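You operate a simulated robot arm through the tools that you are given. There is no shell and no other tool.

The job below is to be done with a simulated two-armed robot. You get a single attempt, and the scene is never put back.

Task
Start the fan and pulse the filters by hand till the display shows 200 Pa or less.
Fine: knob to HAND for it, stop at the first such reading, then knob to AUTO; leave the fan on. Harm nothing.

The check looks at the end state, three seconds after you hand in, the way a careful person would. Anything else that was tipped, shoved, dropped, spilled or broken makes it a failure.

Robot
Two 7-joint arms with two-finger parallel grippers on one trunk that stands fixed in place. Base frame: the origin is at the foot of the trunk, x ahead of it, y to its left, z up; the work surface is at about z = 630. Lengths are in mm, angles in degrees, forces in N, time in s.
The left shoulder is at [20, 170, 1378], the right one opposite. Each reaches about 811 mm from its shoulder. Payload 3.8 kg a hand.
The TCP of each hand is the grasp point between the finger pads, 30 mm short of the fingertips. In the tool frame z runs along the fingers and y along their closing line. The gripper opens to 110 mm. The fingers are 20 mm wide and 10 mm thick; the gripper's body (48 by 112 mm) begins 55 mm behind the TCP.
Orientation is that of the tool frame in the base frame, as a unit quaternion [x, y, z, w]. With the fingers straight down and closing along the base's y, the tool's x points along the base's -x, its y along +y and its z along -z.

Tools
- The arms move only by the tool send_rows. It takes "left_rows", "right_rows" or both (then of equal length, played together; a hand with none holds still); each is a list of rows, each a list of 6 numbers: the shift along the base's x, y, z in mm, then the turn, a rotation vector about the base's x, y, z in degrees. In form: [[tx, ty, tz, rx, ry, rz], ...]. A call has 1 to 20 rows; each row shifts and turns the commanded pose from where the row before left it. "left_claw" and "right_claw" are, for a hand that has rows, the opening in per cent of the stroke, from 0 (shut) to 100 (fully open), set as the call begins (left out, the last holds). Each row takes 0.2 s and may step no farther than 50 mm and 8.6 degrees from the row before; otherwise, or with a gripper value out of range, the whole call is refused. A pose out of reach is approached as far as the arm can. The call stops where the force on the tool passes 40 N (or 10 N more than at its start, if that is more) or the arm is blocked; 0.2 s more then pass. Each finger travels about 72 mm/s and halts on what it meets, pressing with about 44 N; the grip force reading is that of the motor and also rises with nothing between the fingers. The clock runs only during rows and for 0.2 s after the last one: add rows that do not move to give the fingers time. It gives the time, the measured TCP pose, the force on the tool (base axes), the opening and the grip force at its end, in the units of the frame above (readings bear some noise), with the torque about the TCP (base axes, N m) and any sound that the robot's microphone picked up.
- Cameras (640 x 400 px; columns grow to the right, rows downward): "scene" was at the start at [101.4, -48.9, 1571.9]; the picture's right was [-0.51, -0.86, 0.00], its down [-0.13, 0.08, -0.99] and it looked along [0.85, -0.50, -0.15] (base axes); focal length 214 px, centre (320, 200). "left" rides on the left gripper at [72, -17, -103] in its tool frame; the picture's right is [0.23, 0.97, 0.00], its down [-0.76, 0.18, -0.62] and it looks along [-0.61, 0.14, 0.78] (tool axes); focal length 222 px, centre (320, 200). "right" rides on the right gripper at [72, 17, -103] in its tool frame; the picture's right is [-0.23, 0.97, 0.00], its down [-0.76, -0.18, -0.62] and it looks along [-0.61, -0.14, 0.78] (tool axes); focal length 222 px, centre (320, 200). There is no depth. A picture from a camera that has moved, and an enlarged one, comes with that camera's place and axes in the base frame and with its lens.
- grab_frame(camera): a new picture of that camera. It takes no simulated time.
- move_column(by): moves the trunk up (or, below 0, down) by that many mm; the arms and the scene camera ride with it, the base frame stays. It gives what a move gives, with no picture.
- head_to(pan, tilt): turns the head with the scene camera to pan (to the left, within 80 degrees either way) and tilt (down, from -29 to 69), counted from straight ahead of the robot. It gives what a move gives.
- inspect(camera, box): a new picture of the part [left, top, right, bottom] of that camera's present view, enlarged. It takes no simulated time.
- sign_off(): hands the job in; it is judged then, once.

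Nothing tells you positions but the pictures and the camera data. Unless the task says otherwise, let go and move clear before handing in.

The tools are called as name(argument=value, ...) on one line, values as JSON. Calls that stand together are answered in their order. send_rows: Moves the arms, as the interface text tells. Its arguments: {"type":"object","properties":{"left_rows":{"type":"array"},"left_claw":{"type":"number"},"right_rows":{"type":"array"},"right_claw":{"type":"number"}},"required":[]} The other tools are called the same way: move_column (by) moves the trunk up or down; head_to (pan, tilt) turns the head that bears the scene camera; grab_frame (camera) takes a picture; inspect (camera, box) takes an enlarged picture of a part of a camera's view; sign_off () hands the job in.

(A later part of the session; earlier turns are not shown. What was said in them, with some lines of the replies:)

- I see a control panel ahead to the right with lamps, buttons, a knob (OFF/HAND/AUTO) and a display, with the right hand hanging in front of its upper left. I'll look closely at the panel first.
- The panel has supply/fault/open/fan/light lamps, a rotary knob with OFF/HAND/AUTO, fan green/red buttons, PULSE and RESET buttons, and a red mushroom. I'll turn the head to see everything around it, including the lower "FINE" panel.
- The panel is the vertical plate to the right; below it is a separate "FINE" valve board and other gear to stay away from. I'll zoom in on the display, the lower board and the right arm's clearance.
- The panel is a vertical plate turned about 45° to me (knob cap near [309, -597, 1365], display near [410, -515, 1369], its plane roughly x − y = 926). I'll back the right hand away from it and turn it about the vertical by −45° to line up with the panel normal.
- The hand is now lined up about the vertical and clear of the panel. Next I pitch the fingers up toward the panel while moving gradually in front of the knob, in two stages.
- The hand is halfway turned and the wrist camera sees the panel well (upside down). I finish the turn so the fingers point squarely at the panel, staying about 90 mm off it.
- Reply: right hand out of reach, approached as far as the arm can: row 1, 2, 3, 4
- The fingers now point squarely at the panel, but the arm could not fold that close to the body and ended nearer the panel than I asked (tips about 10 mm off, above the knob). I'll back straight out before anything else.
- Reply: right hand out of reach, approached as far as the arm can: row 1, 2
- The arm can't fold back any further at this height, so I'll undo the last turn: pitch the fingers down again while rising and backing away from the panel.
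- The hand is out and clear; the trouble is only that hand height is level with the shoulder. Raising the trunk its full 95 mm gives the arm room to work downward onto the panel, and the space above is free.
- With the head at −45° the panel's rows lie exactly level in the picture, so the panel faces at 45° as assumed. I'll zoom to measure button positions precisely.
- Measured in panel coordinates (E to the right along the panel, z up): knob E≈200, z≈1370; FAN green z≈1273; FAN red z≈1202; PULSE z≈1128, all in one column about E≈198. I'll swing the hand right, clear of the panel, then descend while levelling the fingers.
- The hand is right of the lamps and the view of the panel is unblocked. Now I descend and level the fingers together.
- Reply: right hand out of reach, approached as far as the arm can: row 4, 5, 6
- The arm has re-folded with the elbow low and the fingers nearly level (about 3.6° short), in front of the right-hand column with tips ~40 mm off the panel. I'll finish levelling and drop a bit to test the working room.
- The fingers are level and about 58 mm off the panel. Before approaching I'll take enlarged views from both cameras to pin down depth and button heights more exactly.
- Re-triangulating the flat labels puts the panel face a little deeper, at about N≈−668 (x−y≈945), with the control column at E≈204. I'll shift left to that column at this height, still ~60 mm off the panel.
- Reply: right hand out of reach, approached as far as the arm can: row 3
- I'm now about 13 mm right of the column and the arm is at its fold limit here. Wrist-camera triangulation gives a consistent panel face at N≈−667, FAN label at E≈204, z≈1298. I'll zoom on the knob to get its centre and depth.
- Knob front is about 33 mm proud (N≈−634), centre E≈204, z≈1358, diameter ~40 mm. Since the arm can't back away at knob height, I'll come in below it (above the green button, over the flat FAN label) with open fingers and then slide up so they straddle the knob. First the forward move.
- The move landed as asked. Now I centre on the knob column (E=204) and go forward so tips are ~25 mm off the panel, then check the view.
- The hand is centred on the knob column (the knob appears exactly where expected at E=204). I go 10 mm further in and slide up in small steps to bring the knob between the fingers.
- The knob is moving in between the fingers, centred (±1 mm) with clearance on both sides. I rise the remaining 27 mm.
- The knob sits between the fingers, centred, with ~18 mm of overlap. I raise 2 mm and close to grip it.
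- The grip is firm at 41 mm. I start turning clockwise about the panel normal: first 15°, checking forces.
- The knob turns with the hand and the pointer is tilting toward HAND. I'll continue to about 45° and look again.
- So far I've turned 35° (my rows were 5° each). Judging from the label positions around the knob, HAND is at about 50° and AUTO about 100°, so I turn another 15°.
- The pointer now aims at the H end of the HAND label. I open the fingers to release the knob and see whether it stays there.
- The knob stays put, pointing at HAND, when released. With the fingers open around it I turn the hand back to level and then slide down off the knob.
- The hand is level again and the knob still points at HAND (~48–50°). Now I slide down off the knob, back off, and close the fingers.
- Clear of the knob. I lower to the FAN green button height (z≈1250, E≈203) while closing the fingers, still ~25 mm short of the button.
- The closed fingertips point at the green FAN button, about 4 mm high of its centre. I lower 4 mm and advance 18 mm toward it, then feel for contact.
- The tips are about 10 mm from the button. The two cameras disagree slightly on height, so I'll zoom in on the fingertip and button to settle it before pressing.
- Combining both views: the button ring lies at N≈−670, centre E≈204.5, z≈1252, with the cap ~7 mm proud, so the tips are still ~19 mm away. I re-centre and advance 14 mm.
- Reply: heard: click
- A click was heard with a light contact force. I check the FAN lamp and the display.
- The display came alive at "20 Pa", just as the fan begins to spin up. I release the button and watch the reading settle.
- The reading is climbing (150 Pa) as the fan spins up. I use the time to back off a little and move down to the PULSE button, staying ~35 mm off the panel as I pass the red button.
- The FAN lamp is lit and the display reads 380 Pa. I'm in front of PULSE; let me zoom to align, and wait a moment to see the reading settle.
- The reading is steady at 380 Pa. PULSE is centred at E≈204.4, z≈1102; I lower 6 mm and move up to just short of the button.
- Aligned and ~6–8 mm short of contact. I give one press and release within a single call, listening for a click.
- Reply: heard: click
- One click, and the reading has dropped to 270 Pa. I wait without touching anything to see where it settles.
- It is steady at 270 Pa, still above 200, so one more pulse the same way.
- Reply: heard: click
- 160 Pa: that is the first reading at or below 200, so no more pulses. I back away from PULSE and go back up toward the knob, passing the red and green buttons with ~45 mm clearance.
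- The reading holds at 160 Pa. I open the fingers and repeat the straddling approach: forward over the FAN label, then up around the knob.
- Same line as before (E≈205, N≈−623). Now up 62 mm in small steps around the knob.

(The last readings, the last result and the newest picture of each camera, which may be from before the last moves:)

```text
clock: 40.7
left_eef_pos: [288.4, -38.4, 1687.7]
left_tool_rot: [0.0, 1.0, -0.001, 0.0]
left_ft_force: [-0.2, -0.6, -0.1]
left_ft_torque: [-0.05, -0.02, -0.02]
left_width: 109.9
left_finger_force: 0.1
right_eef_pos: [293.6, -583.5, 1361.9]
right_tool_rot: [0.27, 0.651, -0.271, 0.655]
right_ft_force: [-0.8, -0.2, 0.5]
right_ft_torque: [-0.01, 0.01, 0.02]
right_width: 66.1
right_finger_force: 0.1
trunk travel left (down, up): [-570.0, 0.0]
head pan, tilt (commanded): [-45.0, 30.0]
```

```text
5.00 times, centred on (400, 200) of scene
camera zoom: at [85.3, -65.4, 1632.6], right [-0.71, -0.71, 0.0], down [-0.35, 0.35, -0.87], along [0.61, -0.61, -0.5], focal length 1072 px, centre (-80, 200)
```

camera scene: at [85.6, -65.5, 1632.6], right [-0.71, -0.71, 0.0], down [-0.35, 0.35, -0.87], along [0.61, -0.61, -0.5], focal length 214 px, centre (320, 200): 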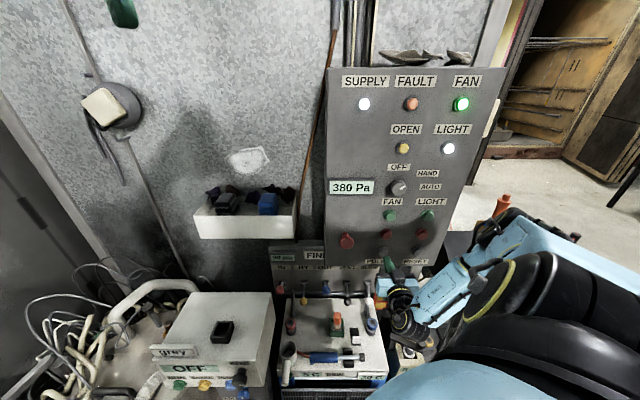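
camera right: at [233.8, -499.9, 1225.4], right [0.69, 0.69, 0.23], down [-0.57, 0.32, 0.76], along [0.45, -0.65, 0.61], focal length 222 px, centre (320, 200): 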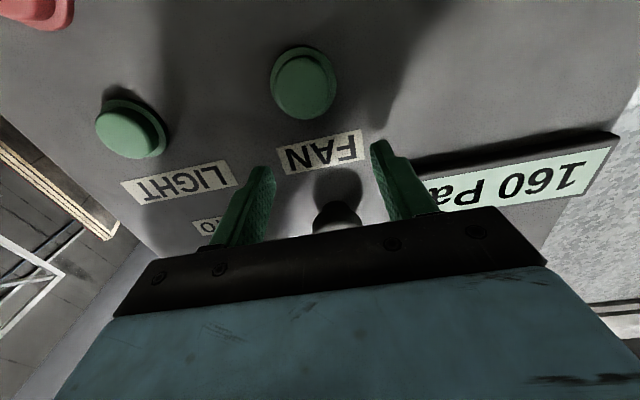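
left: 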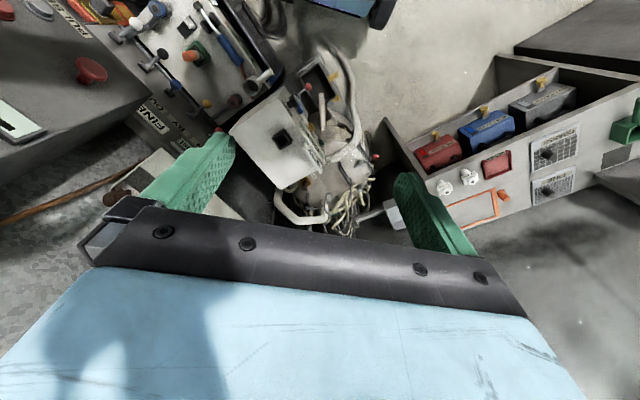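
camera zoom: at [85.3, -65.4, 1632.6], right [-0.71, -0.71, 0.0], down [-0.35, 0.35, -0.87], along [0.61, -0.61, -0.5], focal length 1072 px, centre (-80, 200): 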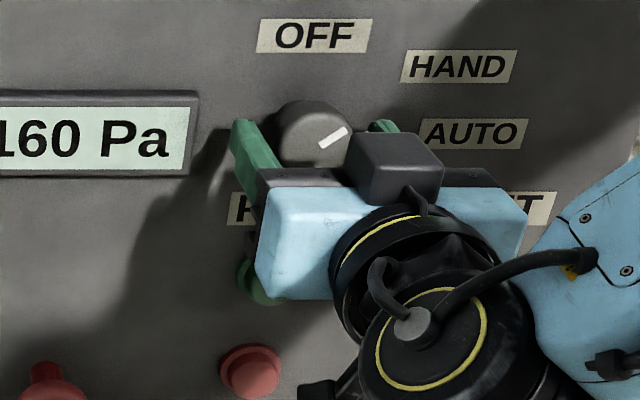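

The knob is between the fingers again, still pointing at HAND. Label spacing (OFF, HAND, AUTO about 50° apart) says AUTO is another ~50° clockwise. I grip and turn the first 25°.

send_rows(right_rows=[[0, 0, -1, 0, 0, 0], [0, 0, 0, 0, 0, 0], [0, 0, 0, 0, 0, 0]], right_claw=20)

send_rows(right_rows=[[0, 0, 0, 3.54, -3.54, 0], [0, 0, 0, 3.54, -3.54, 0], [0, 0, 0, 3.54, -3.54, 0], [0, 0, 0, 3.54, -3.54, 0], [0, 0, 0, 3.54, -3.54, 0]])

inspect(camera="right", box=[180, 60, 460, 240])

inspect(camera="scene", box=[320, 60, 480, 240])

```text
clock: 41.5
left_eef_pos: [289.4, -38.2, 1687.9]
left_tool_rot: [0.0, 1.0, 0.0, -0.001]
left_ft_force: [-0.1, 0.8, -0.1]
left_ft_torque: [0.0, -0.01, 0.01]
left_width: 109.9
left_finger_force: 0.0
right_eef_pos: [295.2, -585.4, 1360.3]
right_tool_rot: [0.27, 0.651, -0.271, 0.655]
right_ft_force: [0.9, -2.4, 3.9]
right_ft_torque: [0.21, 0.2, 0.09]
right_width: 41.0
right_finger_force: 45.2
trunk travel left (down, up): [-570.0, 0.0]
head pan, tilt (commanded): [-45.0, 30.0]
```

```text
clock: 42.7
left_eef_pos: [289.0, -38.0, 1687.9]
left_tool_rot: [0.0, 1.0, 0.0, 0.0]
left_ft_force: [-0.5, -0.3, -0.1]
left_ft_torque: [-0.02, 0.05, -0.03]
left_width: 109.7
left_finger_force: 0.1
right_eef_pos: [295.5, -586.1, 1360.8]
right_tool_rot: [0.406, 0.577, -0.123, 0.698]
right_ft_force: [1.0, -2.3, 3.5]
right_ft_torque: [-0.33, -0.31, -0.51]
right_width: 41.4
right_finger_force: 45.0
trunk travel left (down, up): [-570.0, 0.0]
head pan, tilt (commanded): [-45.0, 30.0]
```

```text
2.22 times, centred on (320, 150) of right
camera zoom: at [254.7, -478.9, 1301.3], right [0.55, 0.56, 0.62], down [-0.79, 0.1, 0.61], along [0.28, -0.83, 0.49], focal length 494 px, centre (320, 311)
```

zoom: 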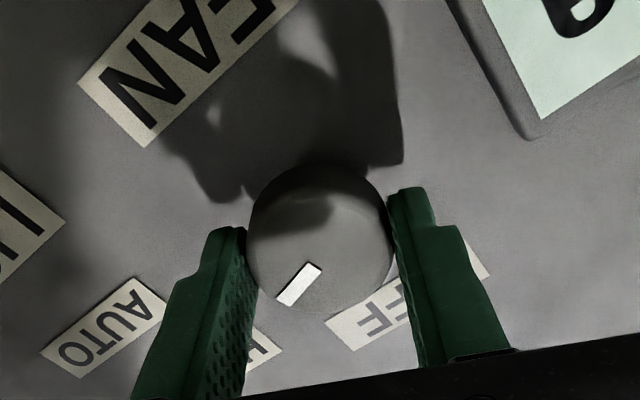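

```text
2.22 times, centred on (400, 150) of scene
camera zoom: at [85.6, -65.7, 1632.6], right [-0.71, -0.71, 0.0], down [-0.35, 0.35, -0.87], along [0.61, -0.61, -0.5], focal length 477 px, centre (142, 311)
```

zoom: 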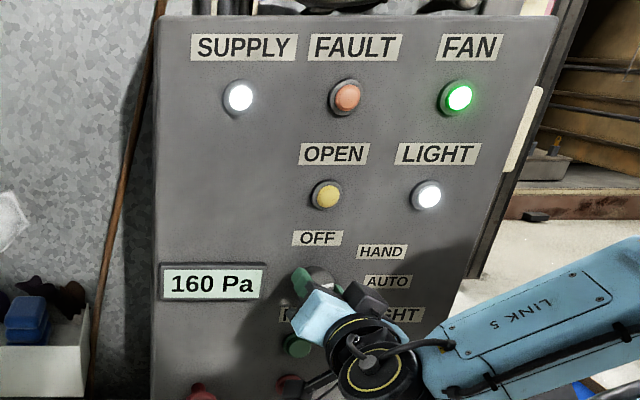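

The knob turns with the hand without slipping; reading still 160 Pa. Another 25° to bring it to AUTO.

send_rows(right_rows=[[0, 0, 0, 3.54, -3.54, 0], [0, 0, 0, 3.54, -3.54, 0], [0, 0, 0, 3.54, -3.54, 0], [0, 0, 0, 3.54, -3.54, 0], [0, 0, 0, 3.54, -3.54, 0], [0, 0, 0, 0, 0, 0]])

grab_frame(camera="right")

inspect(camera="right", box=[180, 60, 460, 240])

inspect(camera="scene", box=[320, 60, 480, 240])

```text
clock: 44.1
left_eef_pos: [290.5, -38.5, 1686.9]
left_tool_rot: [0.0, 1.0, 0.0, 0.0]
left_ft_force: [-0.2, -0.2, 0.6]
left_ft_torque: [0.0, 0.04, 0.02]
left_width: 109.9
left_finger_force: 0.1
right_eef_pos: [294.6, -585.8, 1359.9]
right_tool_rot: [0.523, 0.475, 0.031, 0.707]
right_ft_force: [-1.1, -2.3, 1.2]
right_ft_torque: [-0.14, -0.01, -0.14]
right_width: 40.8
right_finger_force: 45.1
trunk travel left (down, up): [-570.0, 0.0]
head pan, tilt (commanded): [-45.0, 30.0]
```

```text
taken
camera right: at [268.9, -464.4, 1326.4], right [0.32, 0.32, 0.89], down [-0.94, -0.05, 0.35], along [0.16, -0.95, 0.28], focal length 222 px, centre (320, 200)
```

right: 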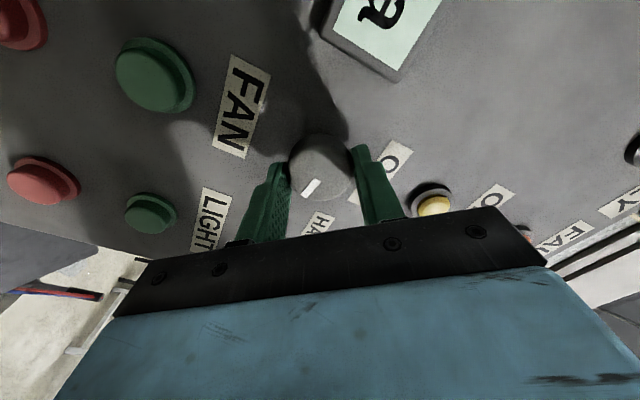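

```text
2.22 times, centred on (320, 150) of right
camera zoom: at [268.9, -464.4, 1326.4], right [0.32, 0.32, 0.89], down [-0.94, -0.05, 0.35], along [0.16, -0.95, 0.28], focal length 494 px, centre (320, 311)
```

zoom: 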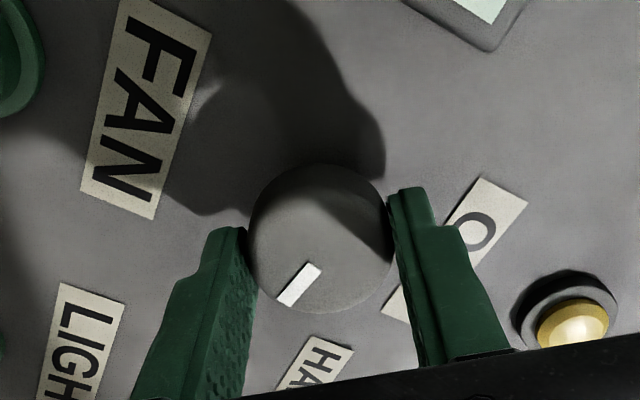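

```text
2.22 times, centred on (400, 150) of scene
camera zoom: at [85.4, -66.1, 1632.6], right [-0.71, -0.71, 0.0], down [-0.35, 0.35, -0.87], along [0.61, -0.61, -0.5], focal length 477 px, centre (142, 311)
```

zoom: 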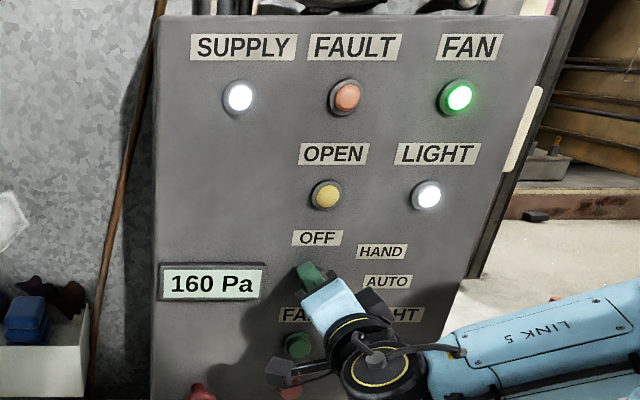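

Turned a full 50°, torque near zero. I release the knob, turn the open hand back level and check the pointer.

send_rows(right_rows=[[0, 0, 0, 0, 0, 0], [0, 0, 0, 0, 0, 0], [0, 0, 0, 0, 0, 0]], right_claw=60)

send_rows(right_rows=[[0, 0, 0, -5.89, 5.89, 0], [0, 0, 0, -5.89, 5.89, 0], [0, 0, 0, -5.89, 5.89, 0], [0, 0, 0, -5.89, 5.89, 0], [0, 0, 0, -5.89, 5.89, 0], [0, 0, 0, -5.89, 5.89, 0]])

inspect(camera="right", box=[180, 60, 460, 240])

inspect(camera="scene", box=[350, 160, 450, 240])

```text
clock: 44.9
left_eef_pos: [288.9, -37.6, 1687.8]
left_tool_rot: [0.0, 1.0, -0.001, 0.001]
left_ft_force: [-1.0, -0.6, 0.1]
left_ft_torque: [-0.01, -0.01, 0.04]
left_width: 110.1
left_finger_force: 0.0
right_eef_pos: [295.3, -584.7, 1360.1]
right_tool_rot: [0.521, 0.476, 0.031, 0.708]
right_ft_force: [-0.5, 0.6, 0.0]
right_ft_torque: [0.03, 0.03, 0.04]
right_width: 66.1
right_finger_force: 0.0
trunk travel left (down, up): [-570.0, 0.0]
head pan, tilt (commanded): [-45.0, 30.0]
```

```text
clock: 46.3
left_eef_pos: [290.2, -38.6, 1688.8]
left_tool_rot: [0.0, 1.0, 0.0, 0.0]
left_ft_force: [0.1, 0.0, -0.8]
left_ft_torque: [0.0, -0.02, 0.01]
left_width: 110.1
left_finger_force: 0.1
right_eef_pos: [294.1, -584.1, 1360.0]
right_tool_rot: [0.27, 0.652, -0.271, 0.654]
right_ft_force: [-0.5, 0.9, 0.7]
right_ft_torque: [0.01, 0.03, 0.02]
right_width: 66.4
right_finger_force: 0.2
trunk travel left (down, up): [-570.0, 0.0]
head pan, tilt (commanded): [-45.0, 30.0]
```

```text
2.22 times, centred on (320, 150) of right
camera zoom: at [233.7, -499.4, 1286.9], right [0.69, 0.69, 0.23], down [-0.57, 0.32, 0.76], along [0.45, -0.65, 0.61], focal length 494 px, centre (320, 311)
```

zoom: 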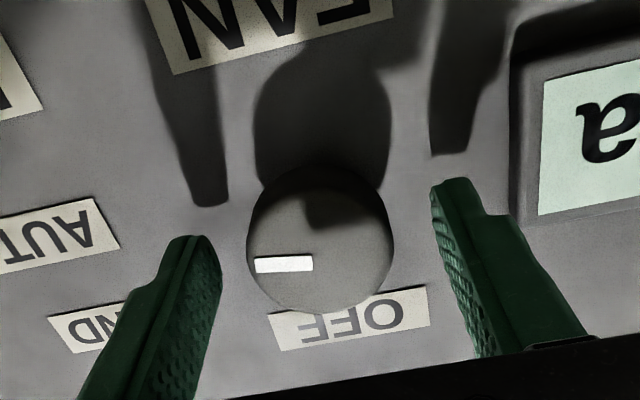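

```text
5.00 times, centred on (400, 200) of scene
camera zoom: at [85.6, -65.6, 1632.6], right [-0.71, -0.71, 0.0], down [-0.35, 0.35, -0.87], along [0.61, -0.61, -0.5], focal length 1072 px, centre (-80, 200)
```

zoom: 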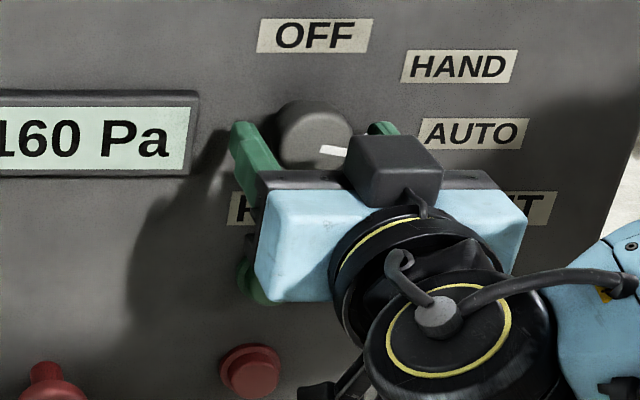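

The pointer has moved past horizontal toward AUTO. I slide down off the knob and back out so I can check it unobstructed.

send_rows(right_rows=[[0, 0, -15, 0, 0, 0], [0, 0, -15, 0, 0, 0], [0, 0, -15, 0, 0, 0], [0, 0, -14, 0, 0, 0], [-9, 9, -5, 0, 0, 0], [-9, 9, -5, 0, 0, 0]])

inspect(camera="scene", box=[370, 160, 450, 210])

inspect(camera="scene", box=[320, 60, 480, 240])

```text
clock: 47.7
left_eef_pos: [289.3, -38.7, 1688.5]
left_tool_rot: [0.001, 1.0, 0.0, 0.0]
left_ft_force: [-0.3, 0.5, 1.0]
left_ft_torque: [0.0, -0.01, 0.02]
left_width: 110.3
left_finger_force: 0.2
right_eef_pos: [277.6, -566.0, 1291.3]
right_tool_rot: [0.271, 0.651, -0.27, 0.655]
right_ft_force: [-0.9, 0.1, -0.2]
right_ft_torque: [-0.01, -0.03, -0.04]
right_width: 65.7
right_finger_force: 0.2
trunk travel left (down, up): [-570.0, 0.0]
head pan, tilt (commanded): [-45.0, 30.0]
```

```text
8.00 times, centred on (410, 185) of scene
camera zoom: at [85.6, -65.7, 1632.6], right [-0.71, -0.71, 0.0], down [-0.35, 0.35, -0.87], along [0.61, -0.61, -0.5], focal length 1716 px, centre (-400, 320)
```

zoom: 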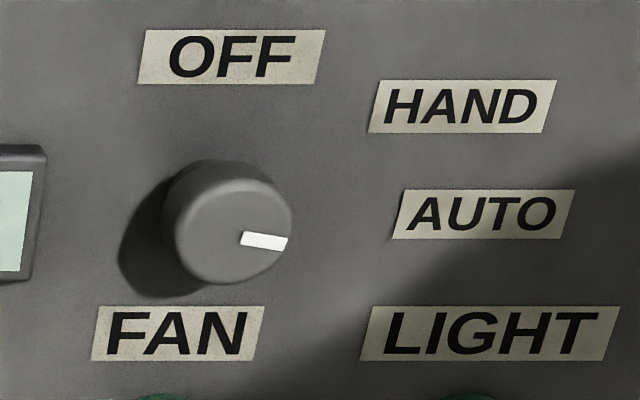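

```text
2.22 times, centred on (400, 150) of scene
camera zoom: at [85.6, -65.7, 1632.6], right [-0.71, -0.71, 0.0], down [-0.35, 0.35, -0.87], along [0.61, -0.61, -0.5], focal length 477 px, centre (142, 311)
```

zoom: 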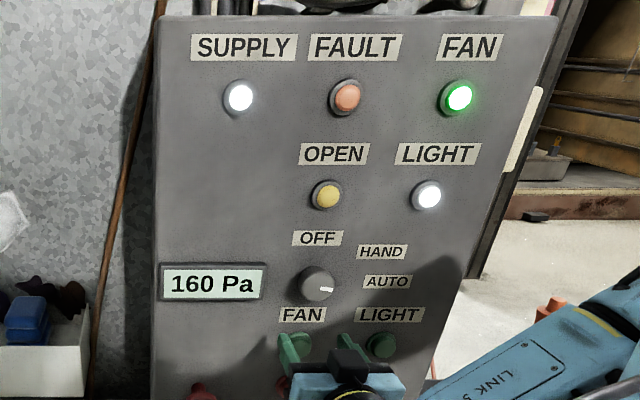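

The display holds 160 Pa, the FAN lamp is lit and the pointer reads about 98°, close to AUTO. To judge the pointer more exactly against the AUTO label I'll move the hand right, clear of the knob, and look at it with the wrist camera.

send_rows(right_rows=[[-20, -20, 0, 0, 0, 0], [-20, -20, 0, 0, 0, 0], [-20, -20, 0, 0, 0, 0], [-2, 2, 15, 0, 0, 0], [0, 0, 15, 0, 0, 0], [0, 0, 15, 0, 0, 0]])

grab_frame(camera="right")

inspect(camera="scene", box=[385, 172, 415, 200])

```text
clock: 49.1
left_eef_pos: [290.3, -37.9, 1687.7]
left_tool_rot: [-0.001, 1.0, 0.0, 0.001]
left_ft_force: [0.8, 0.3, -0.5]
left_ft_torque: [0.01, -0.03, -0.03]
left_width: 109.8
left_finger_force: 0.1
right_eef_pos: [215.7, -624.3, 1336.3]
right_tool_rot: [0.271, 0.651, -0.271, 0.655]
right_ft_force: [-0.1, 0.1, 1.1]
right_ft_torque: [-0.01, 0.02, 0.04]
right_width: 65.8
right_finger_force: 0.0
trunk travel left (down, up): [-570.0, 0.0]
head pan, tilt (commanded): [-45.0, 30.0]
```

```text
taken
camera right: at [153.4, -539.1, 1264.0], right [0.69, 0.69, 0.23], down [-0.57, 0.32, 0.76], along [0.45, -0.65, 0.61], focal length 222 px, centre (320, 200)
```

right: 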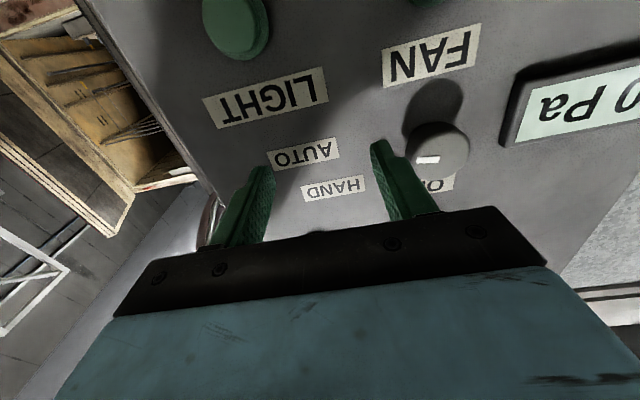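

```text
14.29 times, centred on (400, 186) of scene
camera zoom: at [85.0, -65.3, 1632.6], right [-0.71, -0.71, 0.0], down [-0.35, 0.35, -0.87], along [0.61, -0.61, -0.5], focal length 3064 px, centre (-823, 400)
```

zoom: 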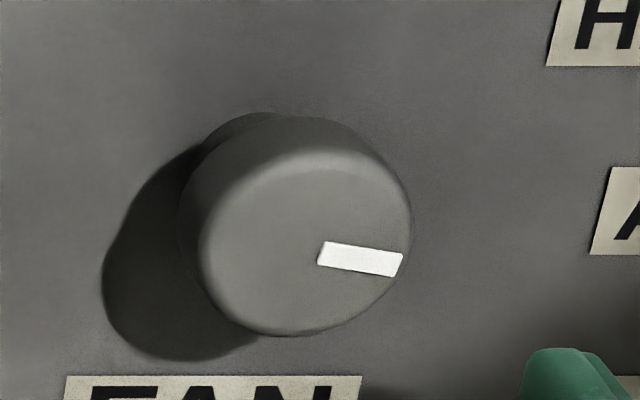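

Good view. I enlarge it to measure label and pointer directions.

inspect(camera="right", box=[250, 0, 510, 210])

```text
1.90 times, centred on (380, 105) of right
camera zoom: at [153.4, -539.1, 1264.0], right [0.69, 0.69, 0.23], down [-0.57, 0.32, 0.76], along [0.45, -0.65, 0.61], focal length 423 px, centre (206, 381)
```

zoom: 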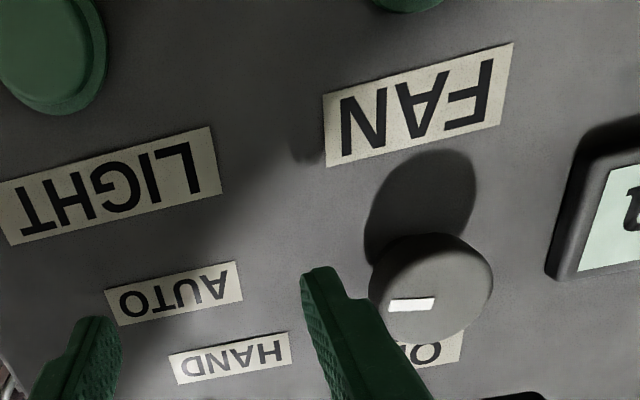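

The pointer sits at about 99°, matching AUTO (HAND/AUTO work out to ~50°/100° from the labels). I now retreat the right hand well clear of the panel, down and back.

send_rows(right_rows=[[-10, 10, -15, 0, 0, 0], [-10, 10, -15, 0, 0, 0], [-15, 15, -20, 0, 0, 0], [-15, 15, -20, 0, 0, 0], [-15, 15, -20, 0, 0, 0], [0, 0, 0, 0, 0, 0]])

grab_frame(camera="scene")

inspect(camera="scene", box=[320, 60, 480, 270])

```text
clock: 50.5
left_eef_pos: [290.4, -39.1, 1687.7]
left_tool_rot: [0.0, 1.0, 0.0, 0.0]
left_ft_force: [0.3, -0.4, 0.1]
left_ft_torque: [0.01, 0.03, 0.02]
left_width: 110.0
left_finger_force: 0.1
right_eef_pos: [149.7, -559.2, 1247.4]
right_tool_rot: [0.271, 0.651, -0.271, 0.655]
right_ft_force: [-0.1, -0.7, 0.4]
right_ft_torque: [0.0, -0.01, 0.0]
right_width: 66.1
right_finger_force: 0.1
trunk travel left (down, up): [-570.0, 0.0]
head pan, tilt (commanded): [-45.0, 30.0]
```

```text
taken
camera scene: at [85.3, -65.5, 1632.6], right [-0.71, -0.71, 0.0], down [-0.35, 0.35, -0.87], along [0.61, -0.61, -0.5], focal length 214 px, centre (320, 200)
```

scene: 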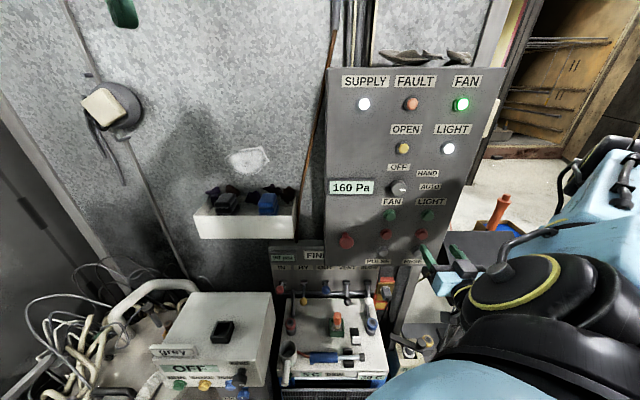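

```text
1.90 times, centred on (400, 165) of scene
camera zoom: at [85.3, -65.5, 1632.6], right [-0.71, -0.71, 0.0], down [-0.35, 0.35, -0.87], along [0.61, -0.61, -0.5], focal length 408 px, centre (168, 267)
```

zoom: 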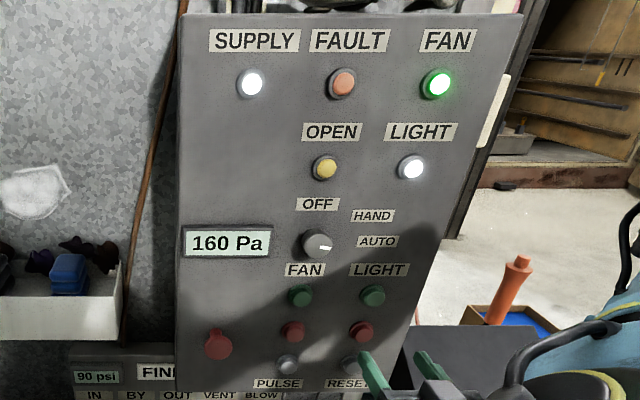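

The hand is clear (about 137 mm from the panel), the fan lamp is lit, the display shows 160 Pa and the knob points at AUTO. I wait three seconds to confirm that everything stays put.

send_rows(right_rows=[[0, 0, 0, 0, 0, 0], [0, 0, 0, 0, 0, 0], [0, 0, 0, 0, 0, 0], [0, 0, 0, 0, 0, 0], [0, 0, 0, 0, 0, 0], [0, 0, 0, 0, 0, 0], [0, 0, 0, 0, 0, 0], [0, 0, 0, 0, 0, 0], [0, 0, 0, 0, 0, 0], [0, 0, 0, 0, 0, 0], [0, 0, 0, 0, 0, 0], [0, 0, 0, 0, 0, 0], [0, 0, 0, 0, 0, 0], [0, 0, 0, 0, 0, 0], [0, 0, 0, 0, 0, 0]])

inspect(camera="scene", box=[320, 60, 480, 270])

```text
clock: 53.7
left_eef_pos: [289.6, -39.6, 1688.5]
left_tool_rot: [0.001, 1.0, 0.0, 0.0]
left_ft_force: [-0.2, 1.0, 0.0]
left_ft_torque: [0.01, 0.01, 0.0]
left_width: 109.9
left_finger_force: 0.2
right_eef_pos: [149.6, -558.5, 1247.5]
right_tool_rot: [0.272, 0.651, -0.271, 0.655]
right_ft_force: [0.2, 0.3, 0.3]
right_ft_torque: [-0.02, -0.01, -0.01]
right_width: 66.1
right_finger_force: 0.1
trunk travel left (down, up): [-570.0, 0.0]
head pan, tilt (commanded): [-45.0, 30.0]
```

```text
1.90 times, centred on (400, 165) of scene
camera zoom: at [85.6, -65.7, 1632.6], right [-0.71, -0.71, 0.0], down [-0.35, 0.35, -0.87], along [0.61, -0.61, -0.5], focal length 408 px, centre (168, 267)
```

zoom: 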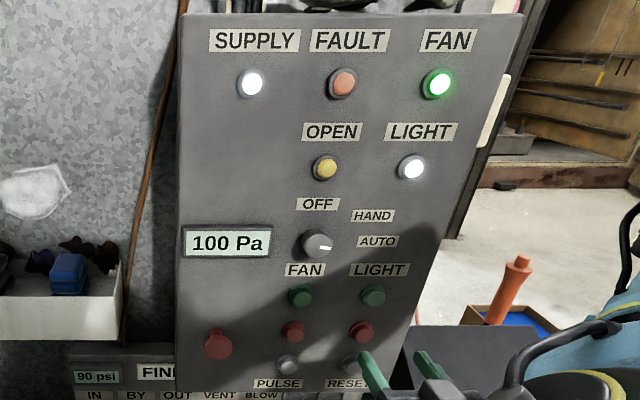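

The reading dropped to 100 Pa without my touching anything, so AUTO is engaged and pulsing by itself. The fan is on, nothing else was disturbed and both hands are clear, so I hand in.

sign_off()

```text
The job is handed in.
```

The fan is running, the filters were pulsed by hand to 160 Pa, and the knob is on AUTO. I've handed the job in.

- **Fan:** I turned the knob to HAND and pressed the green FAN button once. The FAN lamp lit and the display settled at 380 Pa.
- **Pulsing:** Two presses of PULSE were enough. The first brought the reading to 270 Pa and the second to 160 Pa, which was the first reading at or below 200, so I stopped there.
- **Knob:** It now points at AUTO, judged by eye against the labels. A few seconds after I moved the hand away, the reading dropped to 100 Pa with nothing touched. I take that as AUTO pulsing by itself.
- **Rest of the scene:** I touched only the knob, the FAN button and PULSE, and saw nothing else moved or damaged. Both hands are clear of the panel. The trunk is still raised 95 mm, which I needed to reach the controls.
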